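You operate a simulated robot arm through the tools that you are given. There is no shell and no other tool.

The job below is to be done with a simulated robot arm. You get a single attempt, and the scene is never put back.

JOB
Rock the seed through the sieve and tip the chaff into its drawer.
Fine: the sieve goes back in the rocker; close the drawer; spill nothing.

The check looks at the end state, three seconds after you hand in, the way a careful person would. Anything else that was tipped, shoved, dropped, spilled or broken makes it a failure.

ROBOT AND FRAMES
A 6-joint arm with a two-finger gripper, fixed in place. Base frame: the origin is at the foot of the arm, x ahead of it, y to its left, z up. Units: mm, degrees, N and s.
Its first joint turns from -166.0 to 166.0 degrees. Payload 2.45 kg.
Tool frame: the origin (TCP) lies between the finger pads and is the grasp point; the fingertips stand 20 mm ahead of it; z points along the fingers, y is the line along which they close. The gripper opens to 140 mm. The gripper's body begins 168 mm behind the TCP.
Orientation is told as [roll, pitch, yaw] about the base's x, y, z axes, in that order, counted from this pose: with the fingers straight down and closing along the base's y, the tool's x points along the base's -x, its y along +y and its z along -z.

CONTROLS
- The arm moves only by the tool nudge_tool. Its argument "steps" is a list of rows, each a list of 3 entries, a list of its own where there are three numbers: the shift along the base's x, y, z in mm, then the turn, a rotation vector about the base's x, y, z in degrees, then the closure in counts, from 0 (fully open) to 255 (shut). In form: [[[dx, dy, dz], [rx, ry, rz], claw], ...]. A call has 1 to 20 rows; each row shifts and turns the commanded pose from where the row before left it. Each row takes 0.2 s and may step no farther than 50 mm and 8.6 degrees from the row before; otherwise, or with a gripper value out of range, the whole call is refused. A pose out of reach is approached as far as the arm can. The call stops where the force on the tool passes 90 N (or 10 N more than at its start, if that is more) or the arm is blocked; 0.2 s more then pass. Each finger travels about 45 mm/s and halts on what it meets, pressing with about 21 N; the grip force reading is that of the motor and also rises with nothing between the fingers. The clock runs only during rows and for 0.2 s after the last one: add rows that do not move to give the fingers time. It gives the time, the measured TCP pose, the force on the tool (base axes), the opening and the grip force at its end, in the units of the frame above (readings bear some noise), with the torque about the TCP (base axes, N m) and any sound that the robot's microphone picked up.
- Cameras (640 x 400 px; columns grow to the right, rows downward): "scene" is fixed at [48.7, 501.3, 1273.1]; the picture's right is [0.25, -0.97, 0.00], its down [-0.62, -0.16, -0.77] and it looks along [0.75, 0.19, -0.64] (base axes); focal length 357 px, centre (320, 200). "wrist" rides on the gripper at [78, 11, -209] in the tool frame; the picture's right is [-0.14, 0.99, 0.00], its down [-0.92, -0.13, -0.37] and it looks along [-0.36, -0.05, 0.93] (tool axes); focal length 280 px, centre (320, 200). There is no depth. A picture from a camera that has moved, and an enlarged one, comes with that camera's place and axes in the base frame and with its lens.
- snapshot(camera): a new picture of that camera. It takes no simulated time.
- enlarge(camera, box): a new picture of the part [left, top, right, bottom] of that camera's present view, enlarged. It takes no simulated time.
- sign_off(): hands the job in; it is judged then, once.

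Places have to be worked out from the pictures, the camera data and where the tool is seen. Open the gripper and draw the arm clear of the work before you hand the job in, unless the task says otherwise.

The tools are called after "Emit:" by a JSON object that holds its "method" and its "body". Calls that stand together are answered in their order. nudge_tool: Moves the arm, as the interface text tells. Its arguments: {"type":"object","properties":{"steps":{"type":"array"}},"required":["steps"]} The other tools are called the same way: snapshot (camera) takes a picture; enlarge (camera, box) takes an enlarged picture of a part of a camera's view; sign_off () hands the job in.

At the start:

```text
clock: 0.0
eef_pos: [496.0, 626.8, 996.5]
tcp_rot: [0.0, 0.0, 0.1]
wrist_force: [0.1, 0.9, -0.3]
ft_torque: [0.01, 0.0, 0.0]
finger_gap: 140.1
grasp_force: 0.0
```

scene: 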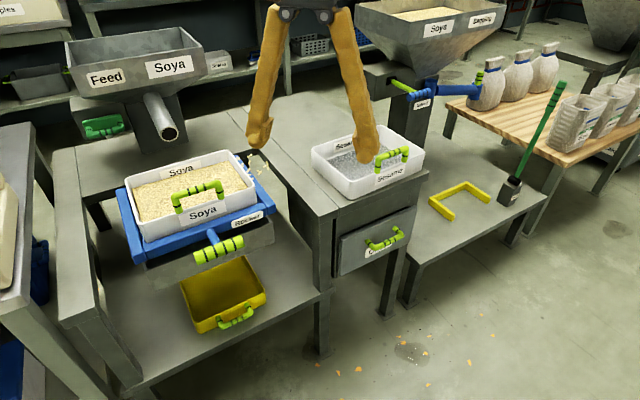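
wrist: 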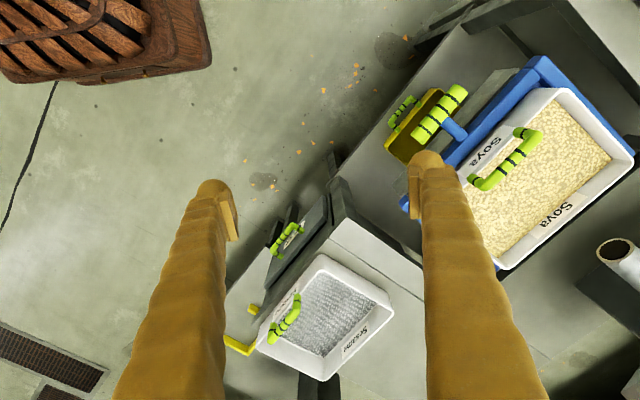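

I'll look more closely at the scene before moving, to make out sieve, rocker, drawer and handles.

Emit:
{"method": "enlarge", "body": {"camera": "scene", "box": [90, 120, 310, 340]}}

Emit:
{"method": "enlarge", "body": {"camera": "scene", "box": [290, 110, 450, 290]}}

Emit:
{"method": "enlarge", "body": {"camera": "scene", "box": [340, 0, 640, 230]}}

Emit:
{"method": "enlarge", "body": {"camera": "scene", "box": [0, 0, 260, 160]}}

Emit:
{"method": "enlarge", "body": {"camera": "wrist", "box": [380, 40, 640, 300]}}

Emit:
{"method": "enlarge", "body": {"camera": "wrist", "box": [220, 170, 420, 400]}}

```text
1.82 times, centred on (200, 230) of scene
camera zoom: at [48.7, 501.3, 1273.1], right [0.25, -0.97, 0.0], down [-0.62, -0.16, -0.77], along [0.75, 0.19, -0.64], focal length 650 px, centre (538, 146)
```

zoom: 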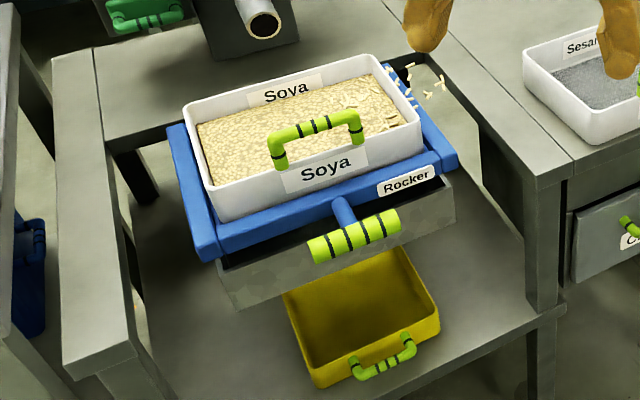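

```text
2.22 times, centred on (370, 200) of scene
camera zoom: at [48.7, 501.3, 1273.1], right [0.25, -0.97, 0.0], down [-0.62, -0.16, -0.77], along [0.75, 0.19, -0.64], focal length 794 px, centre (209, 200)
```

zoom: 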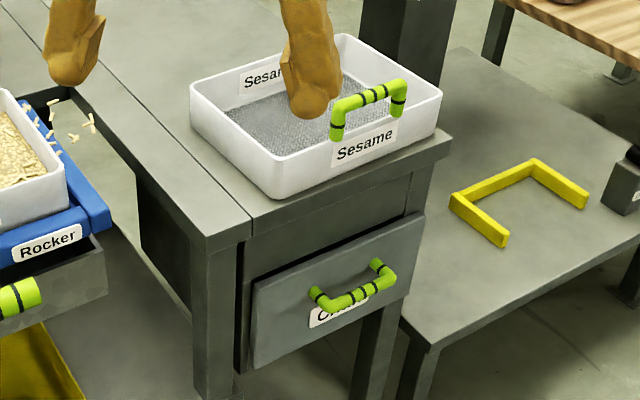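

```text
1.74 times, centred on (490, 115) of scene
camera zoom: at [48.7, 501.3, 1273.1], right [0.25, -0.97, 0.0], down [-0.62, -0.16, -0.77], along [0.75, 0.19, -0.64], focal length 621 px, centre (24, 348)
```

zoom: 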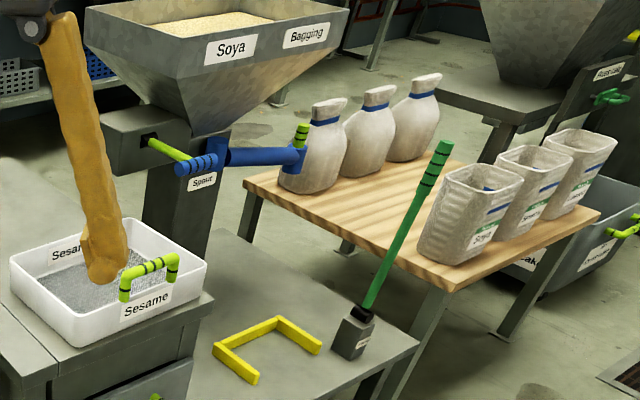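

```text
2.46 times, centred on (130, 80) of scene
camera zoom: at [48.7, 501.3, 1273.1], right [0.25, -0.97, 0.0], down [-0.62, -0.16, -0.77], along [0.75, 0.19, -0.64], focal length 879 px, centre (788, 495)
```

zoom: 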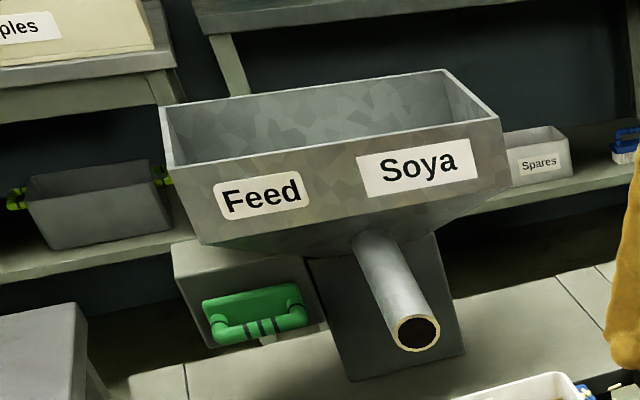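

```text
1.54 times, centred on (510, 170) of wrist
camera zoom: at [417.9, 638.8, 1203.9], right [0.14, 0.99, 0.0], down [0.92, -0.13, 0.37], along [0.36, -0.05, -0.93], focal length 431 px, centre (28, 246)
```

zoom: 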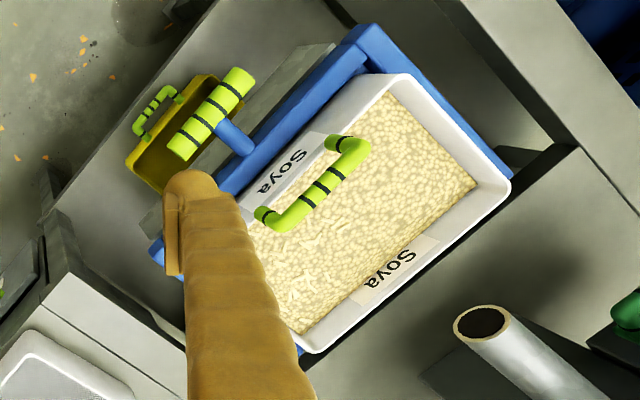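

```text
1.74 times, centred on (320, 285) of wrist
camera zoom: at [417.9, 638.8, 1203.9], right [0.14, 0.99, 0.0], down [0.92, -0.13, 0.37], along [0.36, -0.05, -0.93], focal length 488 px, centre (320, 52)
```

zoom: 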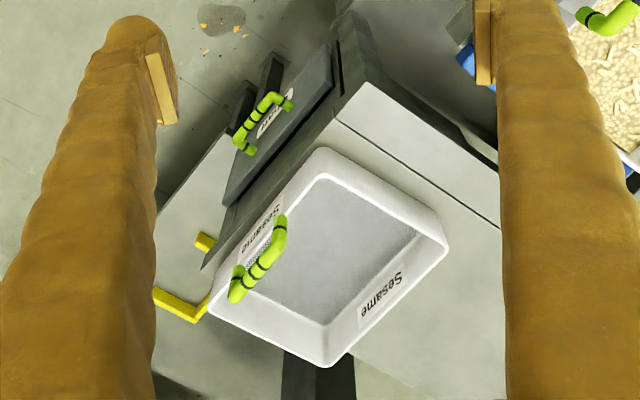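

The soya sieve sits in the blue rocker (rough rocker handle [479,821,736], sieve handle [552,890,812]); the chaff drawer is in the cabinet on the right under the sesame sieve. I zoom further on the details.

Emit:
{"method": "enlarge", "body": {"camera": "scene", "box": [210, 130, 290, 180]}}

Emit:
{"method": "enlarge", "body": {"camera": "scene", "box": [110, 150, 206, 210]}}

Emit:
{"method": "enlarge", "body": {"camera": "scene", "box": [110, 210, 286, 320]}}

Emit:
{"method": "enlarge", "body": {"camera": "scene", "box": [320, 190, 432, 280]}}

Emit:
{"method": "enlarge", "body": {"camera": "wrist", "box": [220, 170, 348, 250]}}

Emit:
{"method": "enlarge", "body": {"camera": "wrist", "box": [370, 70, 498, 150]}}

Emit:
{"method": "enlarge", "body": {"camera": "scene", "box": [330, 320, 500, 400]}}

```text
8.00 times, centred on (250, 155) of scene
camera zoom: at [48.7, 501.3, 1273.1], right [0.25, -0.97, 0.0], down [-0.62, -0.16, -0.77], along [0.75, 0.19, -0.64], focal length 2858 px, centre (880, 560)
```

zoom: 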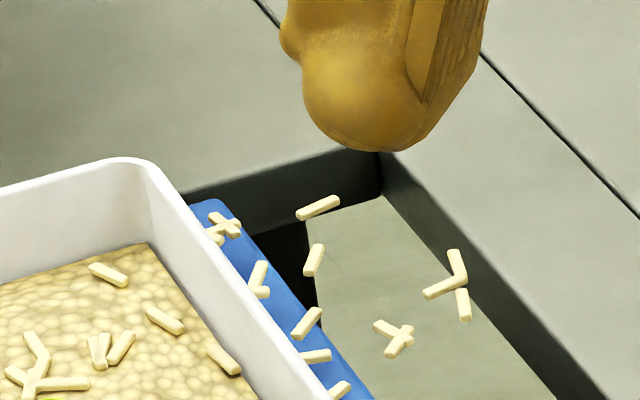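

```text
6.67 times, centred on (158, 180) of scene
camera zoom: at [48.7, 501.3, 1273.1], right [0.25, -0.97, 0.0], down [-0.62, -0.16, -0.77], along [0.75, 0.19, -0.64], focal length 2381 px, centre (1400, 333)
```

zoom: 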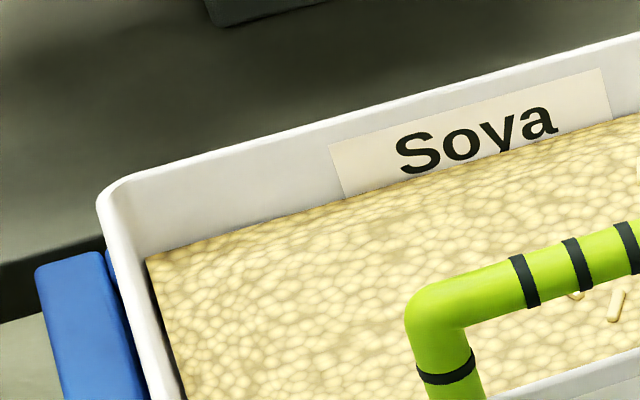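

```text
3.64 times, centred on (198, 265) of scene
camera zoom: at [48.7, 501.3, 1273.1], right [0.25, -0.97, 0.0], down [-0.62, -0.16, -0.77], along [0.75, 0.19, -0.64], focal length 1299 px, centre (764, -36)
```

zoom: 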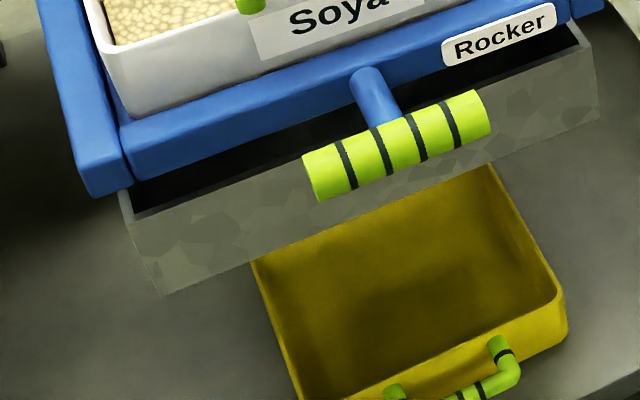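

```text
4.44 times, centred on (376, 235) of scene
camera zoom: at [48.7, 501.3, 1273.1], right [0.25, -0.97, 0.0], down [-0.62, -0.16, -0.77], along [0.75, 0.19, -0.64], focal length 1588 px, centre (71, 44)
```

zoom: 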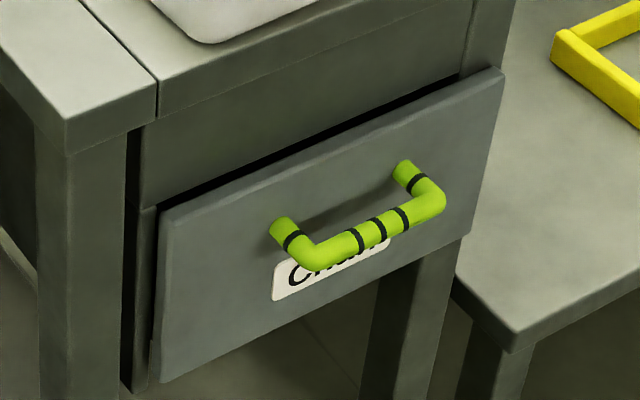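

```text
5.00 times, centred on (284, 210) of wrist
camera zoom: at [417.9, 638.8, 1203.9], right [0.14, 0.99, 0.0], down [0.92, -0.13, 0.37], along [0.36, -0.05, -0.93], focal length 1402 px, centre (500, 150)
```

zoom: 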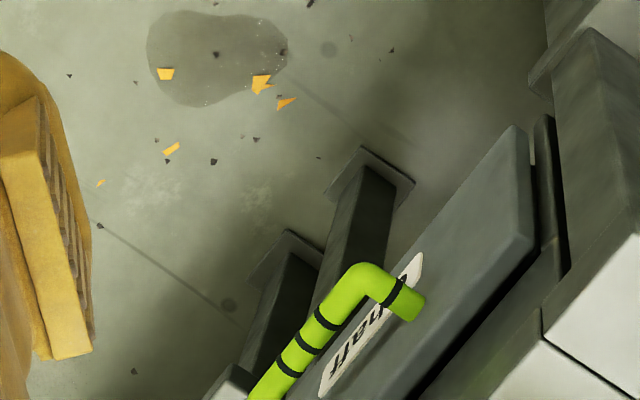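

```text
5.00 times, centred on (434, 110) of wrist
camera zoom: at [417.9, 638.8, 1203.9], right [0.14, 0.99, 0.0], down [0.92, -0.13, 0.37], along [0.36, -0.05, -0.93], focal length 1402 px, centre (-250, 650)
```

zoom: 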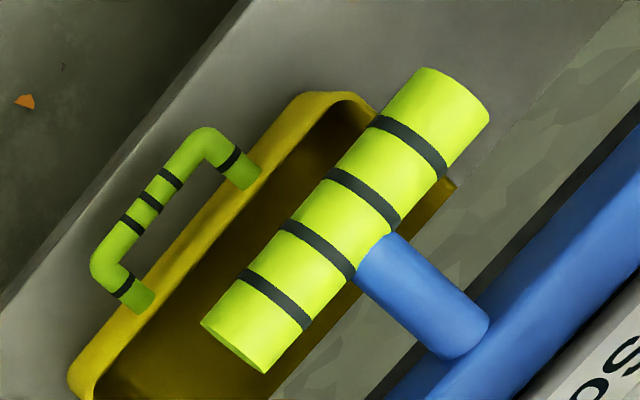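

```text
3.76 times, centred on (415, 360) of scene
camera zoom: at [48.7, 501.3, 1273.1], right [0.25, -0.97, 0.0], down [-0.62, -0.16, -0.77], along [0.75, 0.19, -0.64], focal length 1345 px, centre (-38, -402)
```

zoom: 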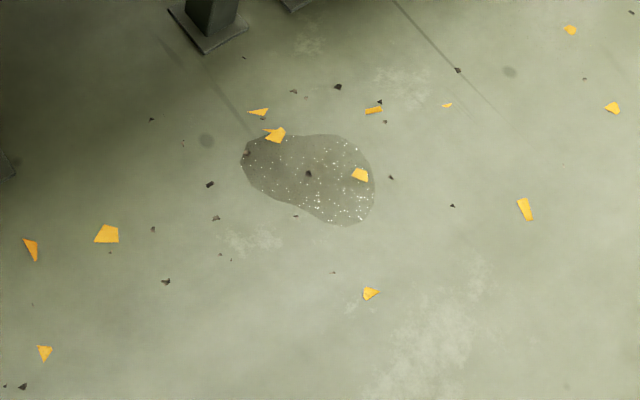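

Floor is at about z=0, the benches at about 700, and all furniture is turned about 42.5°. I'll swing the wrist camera round in free space to look at the rocker, the trough and the pan below from the front.

Emit:
{"method": "nudge_tool", "body": {"steps": [[[-15, 10, -10], [0, 0, 8.5], 0], [[-15, 10, -20], [0, 0, 8.5], 0], [[-15, 10, -30], [0, 0, 8.5], 0], [[-15, 10, -30], [0, 0, 8.5], 0], [[-15, 10, -30], [0, 0, 8.5], 0], [[-15, 10, -30], [5.63, -6.14, 0], 0], [[-10, 10, -30], [5.63, -6.14, 0], 0], [[-10, 10, -30], [5.63, -6.14, 0], 0], [[-10, 6, -30], [5.63, -6.14, 0], 0], [[-5, 5, -30], [5.63, -6.14, 0], 0], [[0, 0, -10], [5.63, -6.14, 0], 0], [[0, 0, 0], [0, 0, 0], 0]]}}

Emit:
{"method": "snapshot", "body": {"camera": "wrist"}}

Emit:
{"method": "snapshot", "body": {"camera": "scene"}}

```text
clock: 2.6
eef_pos: [386.8, 696.2, 723.1]
tcp_rot: [-1.3, -46.5, 38.6]
wrist_force: [-4.2, 5.8, 0.1]
ft_torque: [-0.76, -0.38, -0.68]
finger_gap: 139.8
grasp_force: 0.1
out of reach, approached as far as the arm can: row 9
```

```text
taken
camera wrist: at [217.9, 582.3, 810.4], right [-0.53, 0.84, 0.08], down [0.36, 0.14, 0.92], along [0.77, 0.52, -0.38], focal length 280 px, centre (320, 200)
```

wrist: 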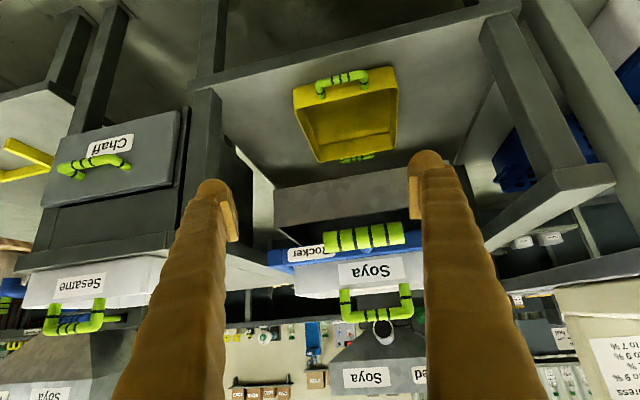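

```text
taken
```

scene: 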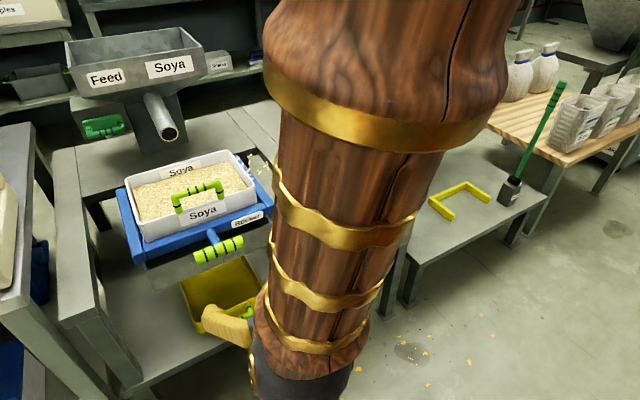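

The image is upside down but shows the pan, trough and rocker. I enlarge those parts and the drawer.

Emit:
{"method": "enlarge", "body": {"camera": "wrist", "box": [250, 50, 430, 165]}}

Emit:
{"method": "enlarge", "body": {"camera": "wrist", "box": [250, 140, 450, 340]}}

Emit:
{"method": "enlarge", "body": {"camera": "wrist", "box": [0, 80, 200, 345]}}

Emit:
{"method": "nudge_tool", "body": {"steps": [[[0, 0, 0], [0, 0, 0], 0], [[0, 0, 0], [0, 0, 0], 0], [[0, 0, 0], [0, 0, 0], 0]]}}

```text
3.48 times, centred on (340, 108) of wrist
camera zoom: at [217.9, 582.3, 810.4], right [-0.53, 0.84, 0.08], down [0.36, 0.14, 0.92], along [0.77, 0.52, -0.38], focal length 975 px, centre (250, 522)
```

zoom: 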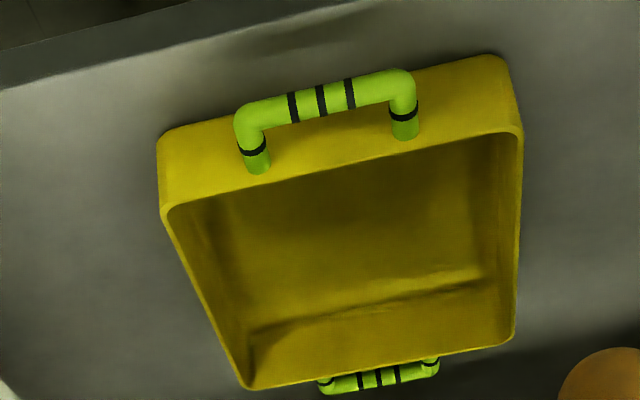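

```text
2.00 times, centred on (350, 240) of wrist
camera zoom: at [217.9, 582.3, 810.4], right [-0.53, 0.84, 0.08], down [0.36, 0.14, 0.92], along [0.77, 0.52, -0.38], focal length 561 px, centre (260, 120)
```

zoom: 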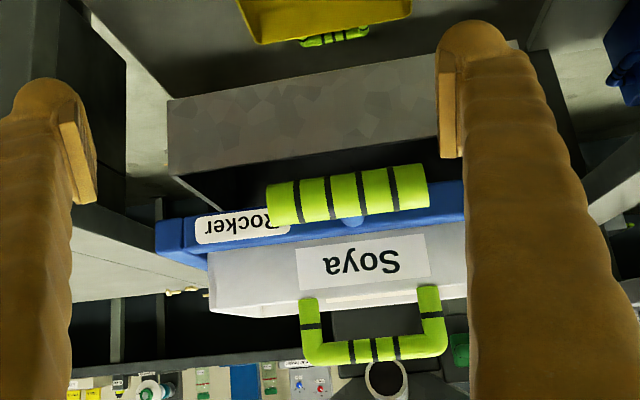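

```text
1.51 times, centred on (100, 212) of wrist
camera zoom: at [217.9, 582.3, 810.4], right [-0.53, 0.84, 0.08], down [0.36, 0.14, 0.92], along [0.77, 0.52, -0.38], focal length 423 px, centre (652, 181)
```

zoom: 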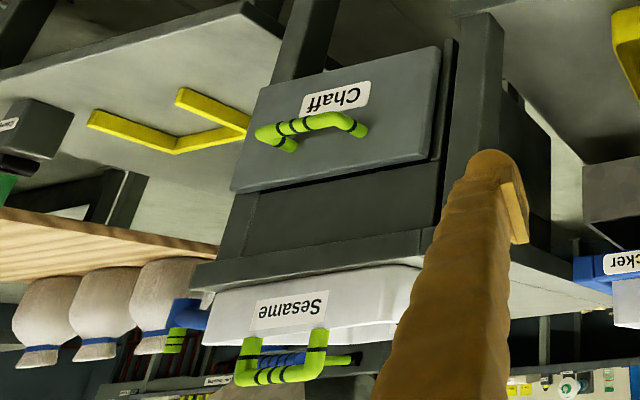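

```text
clock: 3.4
eef_pos: [379.2, 709.8, 725.4]
tcp_rot: [-1.4, -46.7, 42.6]
wrist_force: [-0.1, 0.8, 0.0]
ft_torque: [0.0, 0.0, -0.01]
finger_gap: 139.9
grasp_force: 0.0
```

Settled. The pan seems centred nearly under the sieve (u 955–1152 against sieve 1009–1184 along the outward axis). I drop lower to look under the trough and check where its outlet sits relative to the pan.

Emit:
{"method": "nudge_tool", "body": {"steps": [[[0, 0, -30], [3.4, -3.7, 0], 0], [[0, 0, -30], [3.4, -3.7, 0], 0], [[0, 0, -30], [3.4, -3.7, 0], 0], [[0, 0, -30], [0, 0, 0], 0], [[0, 0, -30], [0, 0, 0], 0], [[0, 0, 0], [0, 0, 0], 0], [[0, 0, 0], [0, 0, 0], 0]]}}

Emit:
{"method": "snapshot", "body": {"camera": "wrist"}}

Emit:
{"method": "enlarge", "body": {"camera": "wrist", "box": [220, 40, 460, 240]}}

```text
clock: 5.0
eef_pos: [393.9, 790.0, 646.8]
tcp_rot: [-9.8, -59.8, 49.0]
wrist_force: [-0.5, 0.4, -0.8]
ft_torque: [0.03, 0.0, 0.0]
finger_gap: 140.2
grasp_force: 0.1
out of reach, approached as far as the arm can: row 1, 2, 3, 4, 5
```

```text
taken
camera wrist: at [217.2, 658.1, 680.8], right [-0.6, 0.8, 0.03], down [0.13, 0.06, 0.99], along [0.79, 0.59, -0.14], focal length 280 px, centre (320, 200)
```

wrist: 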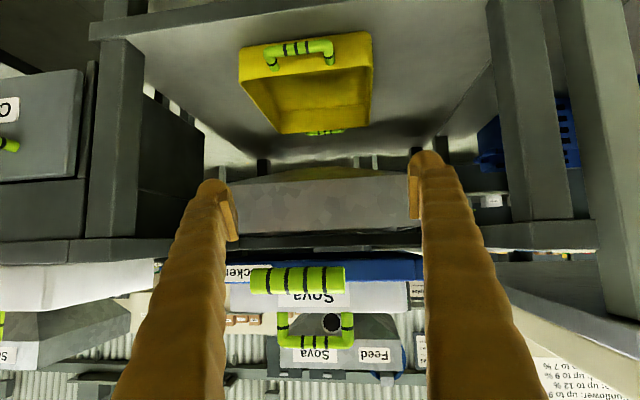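

```text
2.00 times, centred on (340, 140) of wrist
camera zoom: at [217.2, 658.1, 680.8], right [-0.6, 0.8, 0.03], down [0.13, 0.06, 0.99], along [0.79, 0.59, -0.14], focal length 561 px, centre (280, 320)
```

zoom: 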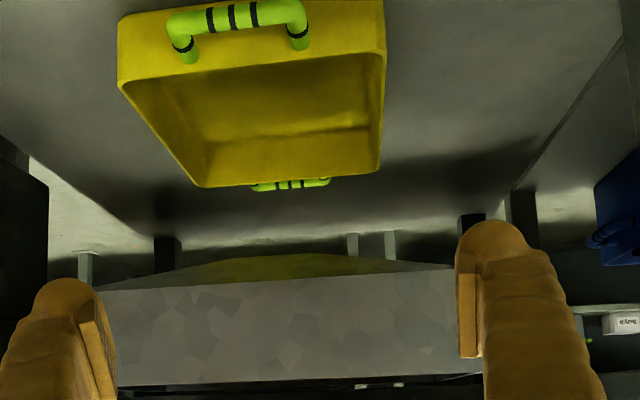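

The trough funnels down to an outlet; I need its depth relative to the pan. I go lower with a little move outward-free to get a parallax view.

Emit:
{"method": "nudge_tool", "body": {"steps": [[[0, 0, -20], [0, 0, 0], 0], [[0, 0, -20], [0, 0, 0], 0], [[0, 0, -20], [0, 0, 0], 0], [[0, 0, -20], [0, 0, 0], 0], [[0, 0, 0], [0, 0, 0], 0], [[0, 0, 0], [0, 0, 0], 0]]}}

Emit:
{"method": "snapshot", "body": {"camera": "wrist"}}

Emit:
{"method": "enlarge", "body": {"camera": "wrist", "box": [220, 100, 460, 250]}}

```text
clock: 6.4
eef_pos: [400.4, 826.4, 589.9]
tcp_rot: [-9.9, -59.8, 49.0]
wrist_force: [0.2, 0.2, -0.7]
ft_torque: [-0.01, 0.0, 0.01]
finger_gap: 140.1
grasp_force: 0.0
out of reach, approached as far as the arm can: row 1, 2, 3, 4
```

```text
taken
camera wrist: at [224.3, 695.2, 624.5], right [-0.6, 0.8, 0.03], down [0.13, 0.06, 0.99], along [0.79, 0.59, -0.14], focal length 280 px, centre (320, 200)
```

wrist: 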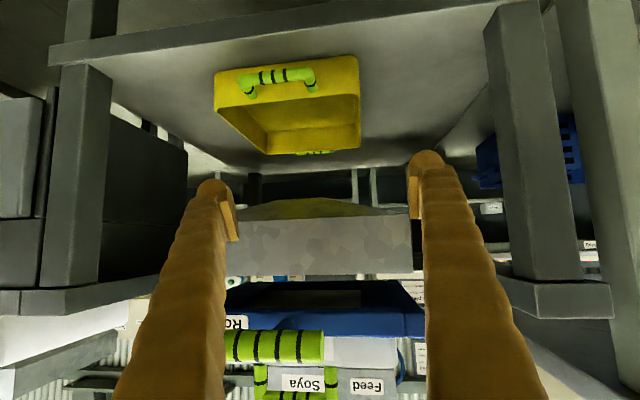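

```text
2.67 times, centred on (340, 175) of wrist
camera zoom: at [224.3, 695.2, 624.5], right [-0.6, 0.8, 0.03], down [0.13, 0.06, 0.99], along [0.79, 0.59, -0.14], focal length 748 px, centre (267, 267)
```

zoom: 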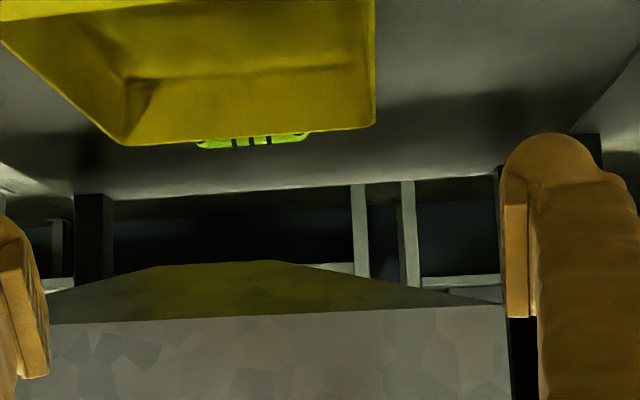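

Outlet front edge comes out at u≈1076, w≈285, z≈558: over the pan. Now a closer look at how the rocker rests on the trough.

Emit:
{"method": "enlarge", "body": {"camera": "wrist", "box": [215, 250, 440, 400]}}

Emit:
{"method": "enlarge", "body": {"camera": "scene", "box": [110, 170, 190, 270]}}

Emit:
{"method": "enlarge", "body": {"camera": "scene", "box": [200, 170, 290, 260]}}

```text
2.67 times, centred on (328, 325) of wrist
camera zoom: at [224.3, 695.2, 624.5], right [-0.6, 0.8, 0.03], down [0.13, 0.06, 0.99], along [0.79, 0.59, -0.14], focal length 748 px, centre (300, -133)
```

zoom: 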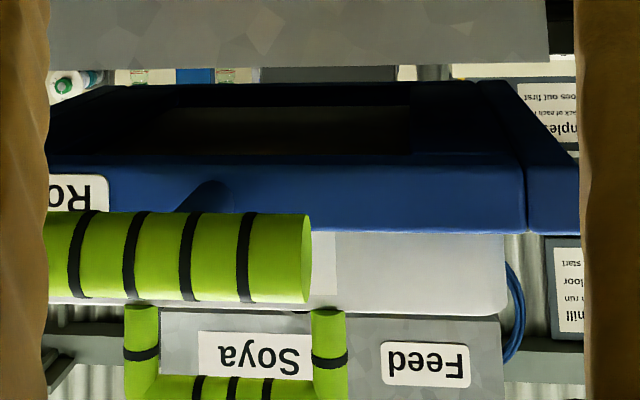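

```text
4.00 times, centred on (150, 220) of scene
camera zoom: at [48.7, 501.3, 1273.1], right [0.25, -0.97, 0.0], down [-0.62, -0.16, -0.77], along [0.75, 0.19, -0.64], focal length 1429 px, centre (1000, 120)
```

zoom: 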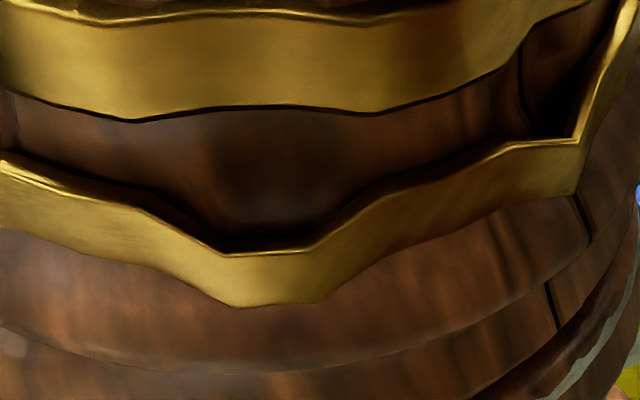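

```text
4.44 times, centred on (245, 215) of scene
camera zoom: at [48.7, 501.3, 1273.1], right [0.25, -0.97, 0.0], down [-0.62, -0.16, -0.77], along [0.75, 0.19, -0.64], focal length 1588 px, centre (653, 133)
```

zoom: 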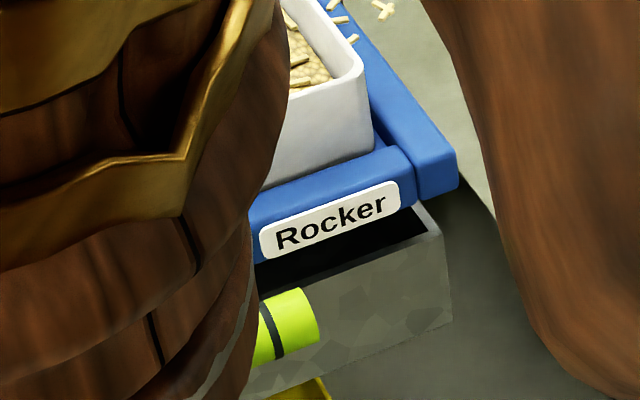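

The rocker's T‑handle bar centres near [479,826,727], about 100 mm long along the furniture's width. I retreat up, bring the tool upright, and yaw to −47.5° so the fingers close across bars.

Emit:
{"method": "nudge_tool", "body": {"steps": [[[-25, -25, 40], [-6.45, 5.6, 0], 0], [[-20, -20, 45], [-6.45, 5.6, 0], 0], [[0, -10, 45], [-6.45, 5.6, 0], 0], [[0, -5, 45], [-6.45, 5.6, 0], 0], [[0, 0, 45], [-6.45, 5.6, 0], 0], [[0, 0, 45], [-6.45, 5.6, 0], 0], [[0, 0, 45], [-6.45, 5.6, 0], 0], [[0, 0, 0], [3.25, 3.74, 0], 0], [[0, 0, 0], [3.25, 3.74, 0], 0], [[0, 0, 0], [0, 0, -8.04], 0], [[0, 0, 0], [0, 0, -8.04], 0], [[0, 0, 0], [0, 0, -8.04], 0], [[0, 0, 0], [0, 0, -8.04], 0], [[0, 0, 0], [0, 0, -8.04], 0], [[0, 0, 0], [0, 0, -8.04], 0], [[0, 0, 0], [0, 0, -8.04], 0], [[0, 0, 0], [0, 0, -8.04], 0], [[0, 0, 0], [0, 0, -8.04], 0], [[0, 0, 0], [0, 0, -8.04], 0], [[0, 0, 0], [0, 0, -8.04], 0]]}}

Emit:
{"method": "nudge_tool", "body": {"steps": [[[0, 0, 0], [0, 0, -8.04], 0], [[0, 0, 0], [0, 0, 0], 0], [[0, 0, 0], [0, 0, 0], 0]]}}

Emit:
{"method": "snapshot", "body": {"camera": "scene"}}

Emit:
{"method": "snapshot", "body": {"camera": "wrist"}}

```text
refused: row 1 steps farther than a row can; nothing moved
```

```text
clock: 7.2
eef_pos: [401.2, 825.7, 589.9]
tcp_rot: [-8.0, -60.3, 39.5]
wrist_force: [-0.2, 0.4, 0.1]
ft_torque: [-0.01, 0.02, -0.01]
finger_gap: 139.9
grasp_force: 0.1
```

```text
taken
```

scene: 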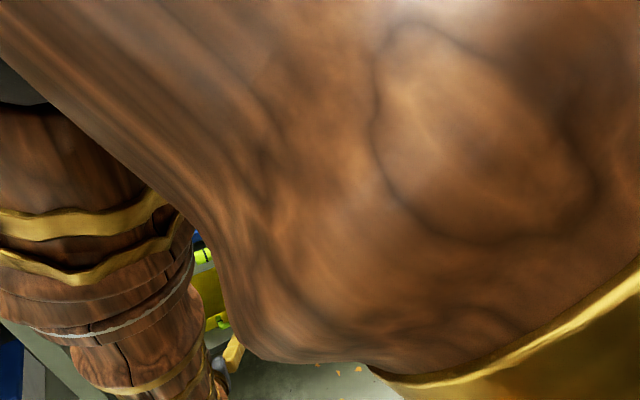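

```text
taken
camera wrist: at [208.1, 719.5, 624.0], right [-0.48, 0.88, 0.05], down [0.14, 0.02, 0.99], along [0.87, 0.48, -0.14], focal length 280 px, centre (320, 200)
```

wrist: 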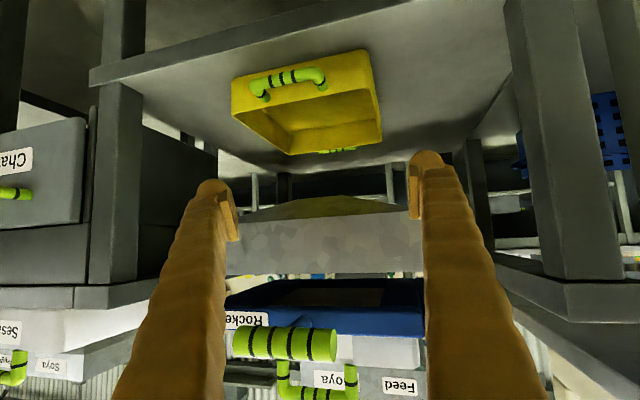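

The first call was refused for one too-long row; only the last −8° turn happened. I retry the retreat with shorter steps.

Emit:
{"method": "nudge_tool", "body": {"steps": [[[-20, -20, 35], [-5.43, 6.59, 0], 0], [[-15, -15, 40], [-5.43, 6.59, 0], 0], [[-10, -15, 40], [-5.43, 6.59, 0], 0], [[0, -5, 45], [-5.43, 6.59, 0], 0], [[0, 0, 45], [-5.43, 6.59, 0], 0], [[0, 0, 45], [-5.43, 6.59, 0], 0], [[0, 0, 45], [-5.43, 6.59, 0], 0], [[0, 0, 0], [3.1, 2.5, 0], 0], [[0, 0, 0], [3.1, 2.5, 0], 0], [[0, 0, 0], [0, 0, -8.04], 0], [[0, 0, 0], [0, 0, -8.04], 0], [[0, 0, 0], [0, 0, -8.04], 0], [[0, 0, 0], [0, 0, -8.04], 0], [[0, 0, 0], [0, 0, -8.04], 0], [[0, 0, 0], [0, 0, -8.04], 0], [[0, 0, 0], [0, 0, -8.04], 0], [[0, 0, 0], [0, 0, -8.04], 0], [[0, 0, 0], [0, 0, -8.04], 0], [[0, 0, 0], [0, 0, -8.04], 0], [[0, 0, 0], [0, 0, -6.6], 0]]}}

Emit:
{"method": "nudge_tool", "body": {"steps": [[[0, 0, 0], [0, 0, 0], 0], [[0, 0, 0], [0, 0, 0], 0], [[0, 0, 0], [0, 0, 0], 0]]}}

Emit:
{"method": "snapshot", "body": {"camera": "scene"}}

Emit:
{"method": "snapshot", "body": {"camera": "wrist"}}

```text
clock: 11.4
eef_pos: [356.0, 769.9, 886.3]
tcp_rot: [0.1, -0.6, -47.7]
wrist_force: [0.1, 0.1, 0.0]
ft_torque: [0.01, 0.02, 0.01]
finger_gap: 140.2
grasp_force: 0.0
```

```text
clock: 12.2
eef_pos: [357.0, 771.1, 886.1]
tcp_rot: [0.2, -0.6, -47.7]
wrist_force: [0.2, -0.8, 0.2]
ft_torque: [-0.04, 0.03, 0.0]
finger_gap: 139.5
grasp_force: 0.1
```

```text
taken
```

scene: 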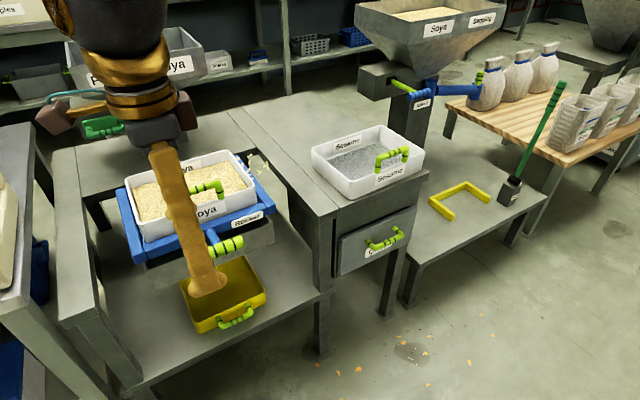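

```text
taken
camera wrist: at [310.2, 838.5, 1093.2], right [0.82, 0.57, 0.0], down [0.52, -0.76, 0.38], along [0.22, -0.31, -0.93], focal length 280 px, centre (320, 200)
```

wrist: 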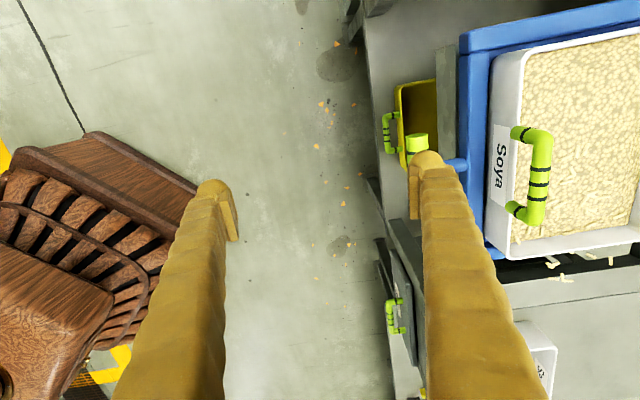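

Oriented well. The loose pale sticks right of the sieve puzzle me; I zoom in on them and on the drawer.

Emit:
{"method": "enlarge", "body": {"camera": "wrist", "box": [480, 220, 640, 320]}}

Emit:
{"method": "enlarge", "body": {"camera": "scene", "box": [226, 140, 306, 190]}}

Emit:
{"method": "enlarge", "body": {"camera": "wrist", "box": [480, 0, 640, 110]}}

```text
4.00 times, centred on (560, 270) of wrist
camera zoom: at [310.2, 838.5, 1093.2], right [0.82, 0.57, 0.0], down [0.52, -0.76, 0.38], along [0.22, -0.31, -0.93], focal length 1122 px, centre (-640, -80)
```

zoom: 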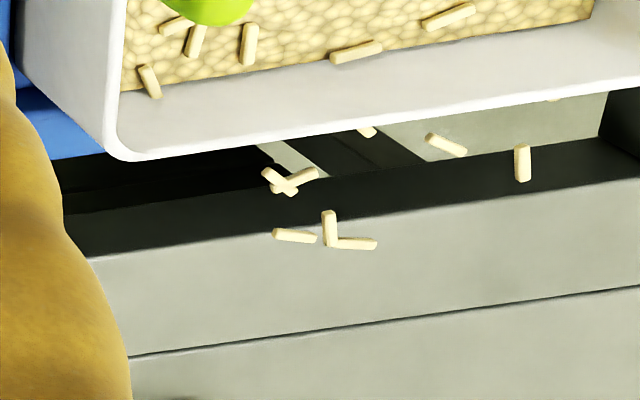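

```text
8.00 times, centred on (266, 165) of scene
camera zoom: at [48.7, 501.3, 1273.1], right [0.25, -0.97, 0.0], down [-0.62, -0.16, -0.77], along [0.75, 0.19, -0.64], focal length 2858 px, centre (752, 480)
```

zoom: 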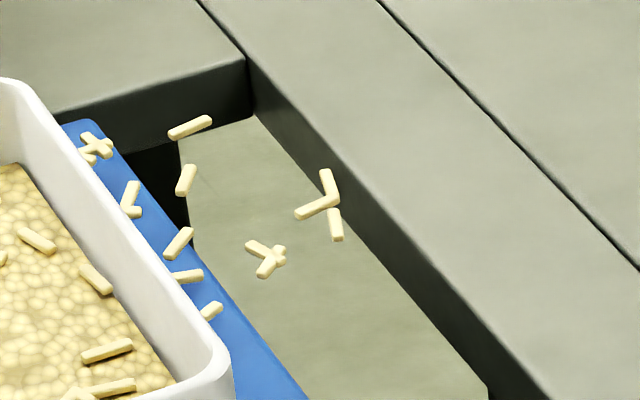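

```text
3.64 times, centred on (560, 55) of wrist
camera zoom: at [310.2, 838.5, 1093.2], right [0.82, 0.57, 0.0], down [0.52, -0.76, 0.38], along [0.22, -0.31, -0.93], focal length 1020 px, centre (-553, 727)
```

zoom: 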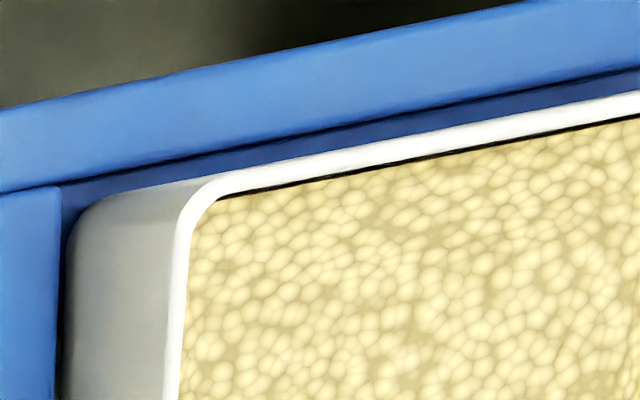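

The sticks outside hang in mid-air (a rendering quirk, unchanged over time), so I ignore them. Next I tilt 30°, narrow the gripper to about 44 mm and go to a standoff above and in front of the right half of the rocker bar (target [500,803,727]).

Emit:
{"method": "nudge_tool", "body": {"steps": [[[20, -2, 0], [5.07, -5.53, 0], 60], [[20, -2, -10], [5.07, -5.53, 0], 120], [[20, -2, -15], [5.07, -5.53, 0], 175], [[20, -2, -15], [5.07, -5.53, 0], 175], [[19, -1, -15], [0, 0, 0], 175], [[0, 0, 0], [0, 0, 0], 175], [[0, 0, 0], [0, 0, 0], 175]]}}

Emit:
{"method": "snapshot", "body": {"camera": "wrist"}}

Emit:
{"method": "snapshot", "body": {"camera": "scene"}}

```text
clock: 13.8
eef_pos: [454.5, 761.8, 830.6]
tcp_rot: [30.1, -0.4, -48.0]
wrist_force: [1.0, -0.3, 0.9]
ft_torque: [-0.03, -0.01, 0.0]
finger_gap: 43.8
grasp_force: 0.1
```

```text
taken
camera wrist: at [330.8, 758.9, 1015.4], right [0.73, 0.48, 0.5], down [0.4, -0.88, 0.26], along [0.56, 0.01, -0.83], focal length 280 px, centre (320, 200)
```

wrist: 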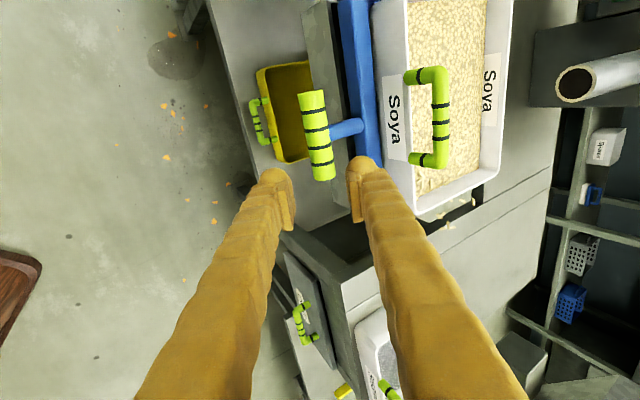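

```text
taken
```

scene: 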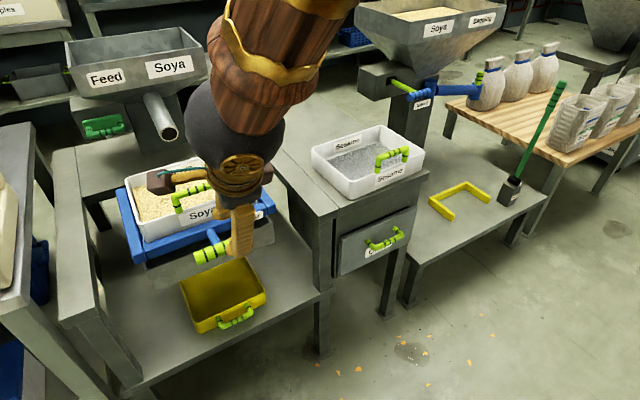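

The target point projects right on the bar's axis, between post and right end. I advance 100 mm along the fingers, then check.

Emit:
{"method": "nudge_tool", "body": {"steps": [[[9.2, 8.5, -21.7], [0, 0, 0], 175], [[9.2, 8.5, -21.7], [0, 0, 0], 175], [[9.2, 8.5, -21.7], [0, 0, 0], 175], [[9.2, 8.5, -21.7], [0, 0, 0], 175], [[0, 0, 0], [0, 0, 0], 175]]}}

Emit:
{"method": "snapshot", "body": {"camera": "wrist"}}

Emit:
{"method": "enlarge", "body": {"camera": "scene", "box": [170, 200, 290, 290]}}

```text
clock: 15.0
eef_pos: [499.2, 804.5, 755.5]
tcp_rot: [29.3, -0.4, -47.8]
wrist_force: [-0.5, 0.3, 0.3]
ft_torque: [0.06, -0.01, -0.01]
finger_gap: 44.2
grasp_force: 0.0
out of reach, approached as far as the arm can: row 3, 4
```

```text
taken
camera wrist: at [376.5, 801.7, 941.9], right [0.73, 0.48, 0.49], down [0.4, -0.88, 0.27], along [0.55, 0.0, -0.83], focal length 280 px, centre (320, 200)
```

wrist: 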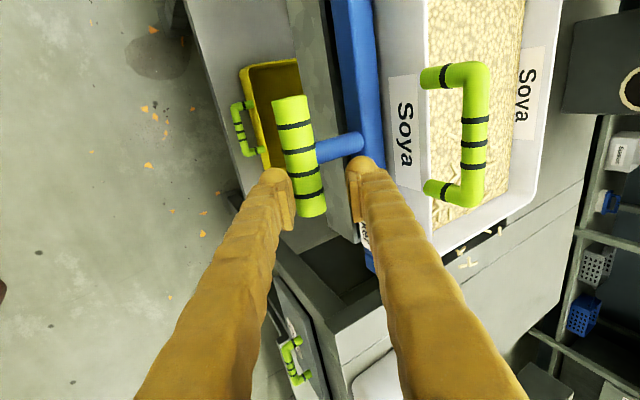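

```text
4.44 times, centred on (230, 245) of scene
camera zoom: at [48.7, 501.3, 1273.1], right [0.25, -0.97, 0.0], down [-0.62, -0.16, -0.77], along [0.75, 0.19, -0.64], focal length 1588 px, centre (720, 0)
```

zoom: 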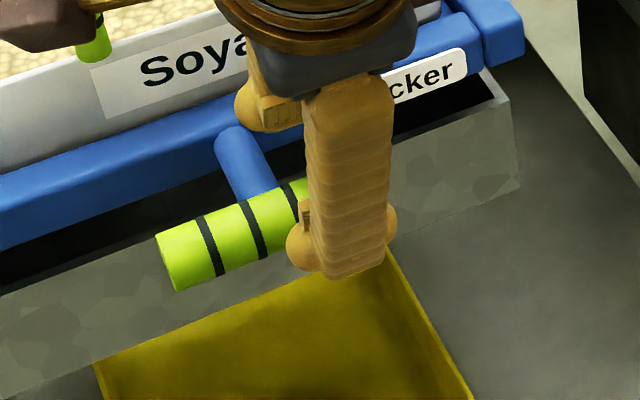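

The straight approach was clipped (likely near a wrist singularity at this tilt), so the bar would meet the front finger. I back up, reduce the tilt to about 12°, and re-aim.

Emit:
{"method": "nudge_tool", "body": {"steps": [[[0, 0, 20], [0, 0, 0], 175], [[-4, -4, 20], [-3.83, 4.17, 0], 175], [[-4, -4, 0], [-3.83, 4.17, 0], 175], [[-3, -2, 0], [-3.83, 4.17, 0], 175], [[0, 0, 0], [0, 0, 0], 175], [[0, 0, 0], [0, 0, 0], 175]]}}

Emit:
{"method": "snapshot", "body": {"camera": "wrist"}}

```text
clock: 16.4
eef_pos: [487.9, 793.1, 796.8]
tcp_rot: [13.1, -0.6, -47.7]
wrist_force: [0.7, 0.2, 0.2]
ft_torque: [0.04, -0.01, 0.02]
finger_gap: 43.9
grasp_force: 0.1
```

```text
taken
camera wrist: at [407.1, 829.4, 1001.8], right [0.8, 0.55, 0.23], down [0.46, -0.82, 0.34], along [0.37, -0.17, -0.91], focal length 280 px, centre (320, 200)
```

wrist: 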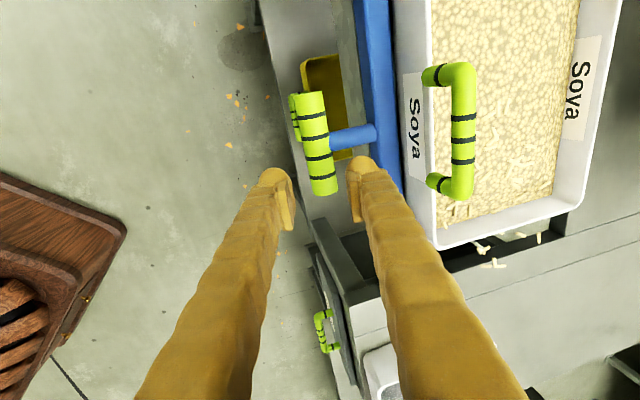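

Bar axis is at u≈914 for z≈727; I descend along the fingers about 68 mm in small steps.

Emit:
{"method": "nudge_tool", "body": {"steps": [[[3.2, 2.9, -17], [0, 0, 0], 175], [[3.2, 2.9, -17], [0, 0, 0], 175], [[3.2, 2.9, -17], [0, 0, 0], 175], [[0, 0, 0], [0, 0, 0], 175]]}}

Emit:
{"method": "snapshot", "body": {"camera": "wrist"}}

Emit:
{"method": "enlarge", "body": {"camera": "scene", "box": [170, 200, 290, 290]}}

```text
clock: 17.4
eef_pos: [499.2, 801.5, 746.5]
tcp_rot: [13.1, -0.6, -47.7]
wrist_force: [-0.6, -0.1, 0.4]
ft_torque: [-0.01, 0.0, -0.01]
finger_gap: 44.1
grasp_force: 0.1
```

```text
taken
camera wrist: at [417.7, 837.7, 950.0], right [0.8, 0.55, 0.23], down [0.46, -0.82, 0.34], along [0.37, -0.17, -0.91], focal length 280 px, centre (320, 200)
```

wrist: 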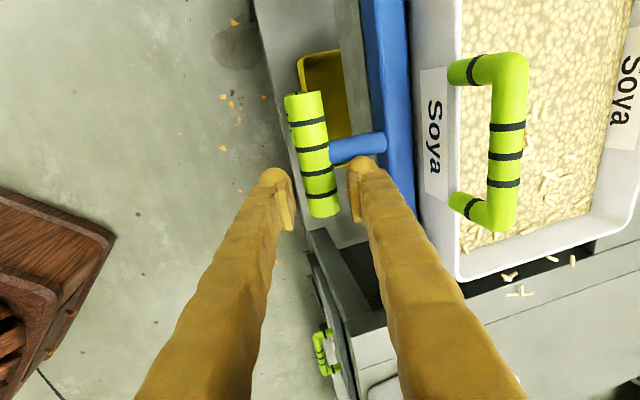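

```text
4.44 times, centred on (230, 245) of scene
camera zoom: at [48.7, 501.3, 1273.1], right [0.25, -0.97, 0.0], down [-0.62, -0.16, -0.77], along [0.75, 0.19, -0.64], focal length 1588 px, centre (720, 0)
```

zoom: 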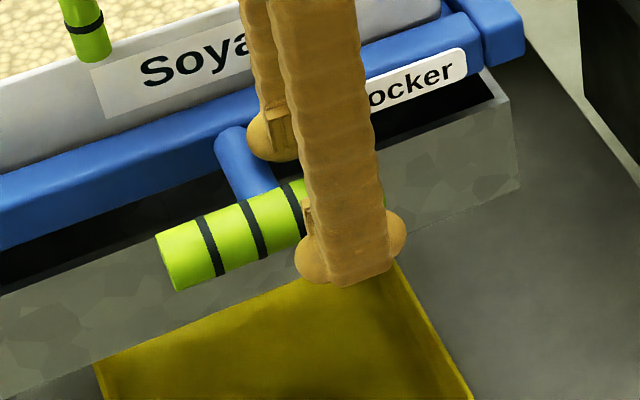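

The bar lies centred between the fingers. I descend another 18 mm and close on it.

Emit:
{"method": "nudge_tool", "body": {"steps": [[[1.5, 1.4, -9], [0, 0, 0], 175], [[1.5, 1.4, -9], [0, 0, 0], 175], [[0, 0, 0], [0, 0, 0], 200], [[0, 0, 0], [0, 0, 0], 225], [[0, 0, 0], [0, 0, 0], 255], [[0, 0, 0], [0, 0, 0], 255], [[0, 0, 0], [0, 0, 0], 255]]}}

Emit:
{"method": "snapshot", "body": {"camera": "wrist"}}

```text
clock: 19.0
eef_pos: [501.4, 802.1, 726.0]
tcp_rot: [13.0, -0.7, -47.7]
wrist_force: [-6.9, -40.9, 3.7]
ft_torque: [-0.55, -0.05, 0.61]
finger_gap: 26.9
grasp_force: 45.1
```

```text
taken
camera wrist: at [420.8, 838.9, 931.3], right [0.8, 0.55, 0.22], down [0.46, -0.82, 0.34], along [0.37, -0.17, -0.91], focal length 280 px, centre (320, 200)
```

wrist: 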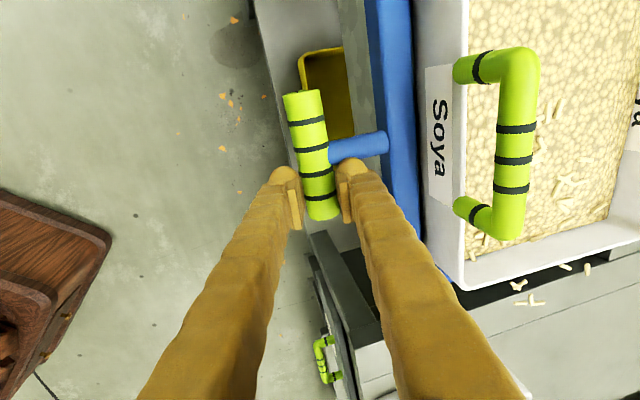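

Gripped (27 mm). The reading shows ~33 N along −u and some sideways, so the handle seems stiff in one direction. I probe with a small sideways move along +w.

Emit:
{"method": "nudge_tool", "body": {"steps": [[[-3.4, 3.7, 0], [0, 0, 0], 255], [[-3.4, 3.7, 0], [0, 0, 0], 255], [[0, 0, 0], [0, 0, 0], 255]]}}

```text
clock: 19.5
eef_pos: [501.5, 803.4, 726.8]
tcp_rot: [12.8, -0.8, -47.9]
wrist_force: [-4.7, -8.1, 4.9]
ft_torque: [0.16, -0.24, 0.11]
finger_gap: 27.2
grasp_force: 45.5
stopped in row 2: the force on the tool passed its limit at 100 N (the readings are from after the stop); the commanded pose is now the measured one
```

Sideways is stiff. After the reset the load is small; now I probe along +u (push) gently.

Emit:
{"method": "nudge_tool", "body": {"steps": [[[1.5, 1.35, 0], [0, 0, 0], 255], [[1.5, 1.35, 0], [0, 0, 0], 255], [[0, 0, 0], [0, 0, 0], 255]]}}

Emit:
{"method": "nudge_tool", "body": {"steps": [[[-1.5, -1.35, 0], [0, 0, 0], 255], [[-1.5, -1.35, 0], [0, 0, 0], 255], [[-1.5, -1.35, 0], [0, 0, 0], 255], [[0, 0, 0], [0, 0, 0], 255]]}}

```text
clock: 20.3
eef_pos: [501.7, 803.3, 724.1]
tcp_rot: [12.5, -0.9, -48.0]
wrist_force: [-55.8, -58.6, 2.8]
ft_torque: [-0.55, 0.76, 0.79]
finger_gap: 26.8
grasp_force: 44.8
```

```text
clock: 21.3
eef_pos: [501.2, 802.3, 726.7]
tcp_rot: [13.0, -0.9, -47.9]
wrist_force: [-2.2, -24.3, 4.3]
ft_torque: [-0.41, -0.18, 0.89]
finger_gap: 26.8
grasp_force: 45.2
```

The handle resists along u too, but drifts vertically: it likely rocks up and down. I probe upward gently.

Emit:
{"method": "nudge_tool", "body": {"steps": [[[0, 0, 3], [0, 0, 0], 255], [[0, 0, 3], [0, 0, 0], 255], [[0, 0, 3], [0, 0, 0], 255], [[0, 0, 0], [0, 0, 0], 255]]}}

Emit:
{"method": "snapshot", "body": {"camera": "wrist"}}

```text
clock: 22.3
eef_pos: [500.8, 802.4, 735.2]
tcp_rot: [12.9, -0.9, -47.9]
wrist_force: [30.9, 2.9, 2.9]
ft_torque: [-0.13, -0.55, 0.9]
finger_gap: 26.6
grasp_force: 44.6
```

```text
taken
camera wrist: at [420.1, 839.2, 939.7], right [0.81, 0.55, 0.22], down [0.46, -0.82, 0.34], along [0.37, -0.17, -0.91], focal length 280 px, centre (320, 200)
```

wrist: 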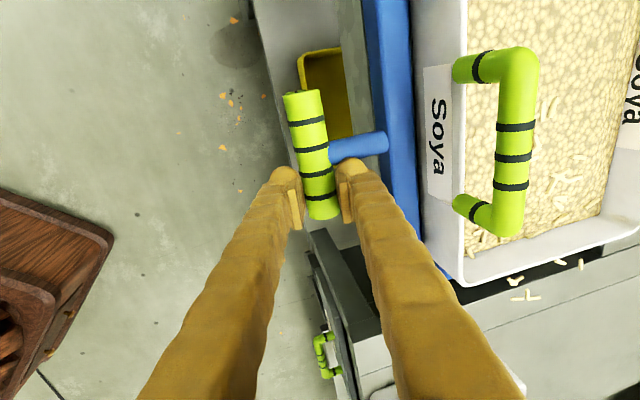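

It does rock: the bar rises with the tool with little vertical force. I continue upward in small steps, watching the u-force to follow the arc.

Emit:
{"method": "nudge_tool", "body": {"steps": [[[0.9, 0.8, 4], [0, 0, 0], 255], [[0.3, 0.3, 4], [0, 0, 0], 255], [[0.3, 0.3, 4], [0, 0, 0], 255], [[0, 0, 0], [0, 0, 0], 255]]}}

Emit:
{"method": "enlarge", "body": {"camera": "scene", "box": [100, 130, 300, 290]}}

```text
clock: 23.3
eef_pos: [501.8, 802.7, 747.0]
tcp_rot: [12.8, -0.8, -47.9]
wrist_force: [-3.6, 0.0, 3.8]
ft_torque: [0.04, 0.09, -0.01]
finger_gap: 0.0
grasp_force: 29.2
```

```text
2.50 times, centred on (200, 210) of scene
camera zoom: at [48.7, 501.3, 1273.1], right [0.25, -0.97, 0.0], down [-0.62, -0.16, -0.77], along [0.75, 0.19, -0.64], focal length 893 px, centre (620, 175)
```

zoom: 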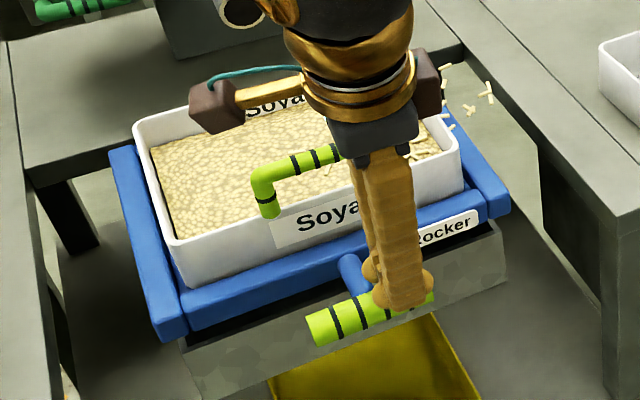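

The grip slipped off the bar (gap 0). I look at what the rocker did.

Emit:
{"method": "snapshot", "body": {"camera": "wrist"}}

Emit:
{"method": "enlarge", "body": {"camera": "scene", "box": [180, 200, 280, 280]}}

```text
taken
camera wrist: at [420.4, 840.5, 950.9], right [0.81, 0.55, 0.22], down [0.46, -0.82, 0.34], along [0.37, -0.18, -0.91], focal length 280 px, centre (320, 200)
```

wrist: 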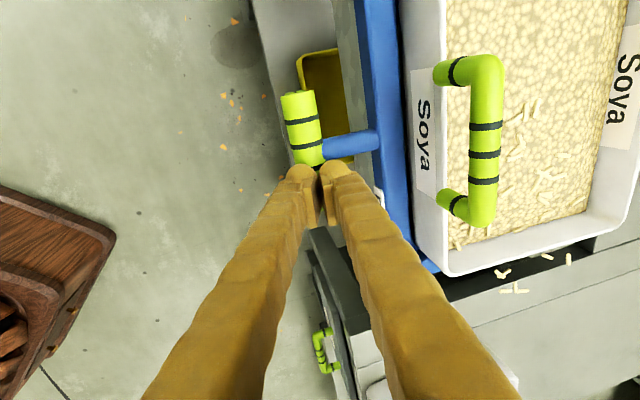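

```text
5.00 times, centred on (230, 240) of scene
camera zoom: at [48.7, 501.3, 1273.1], right [0.25, -0.97, 0.0], down [-0.62, -0.16, -0.77], along [0.75, 0.19, -0.64], focal length 1786 px, centre (770, 0)
```

zoom: 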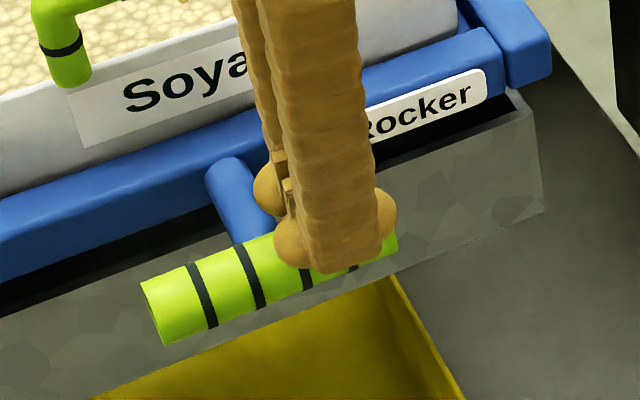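

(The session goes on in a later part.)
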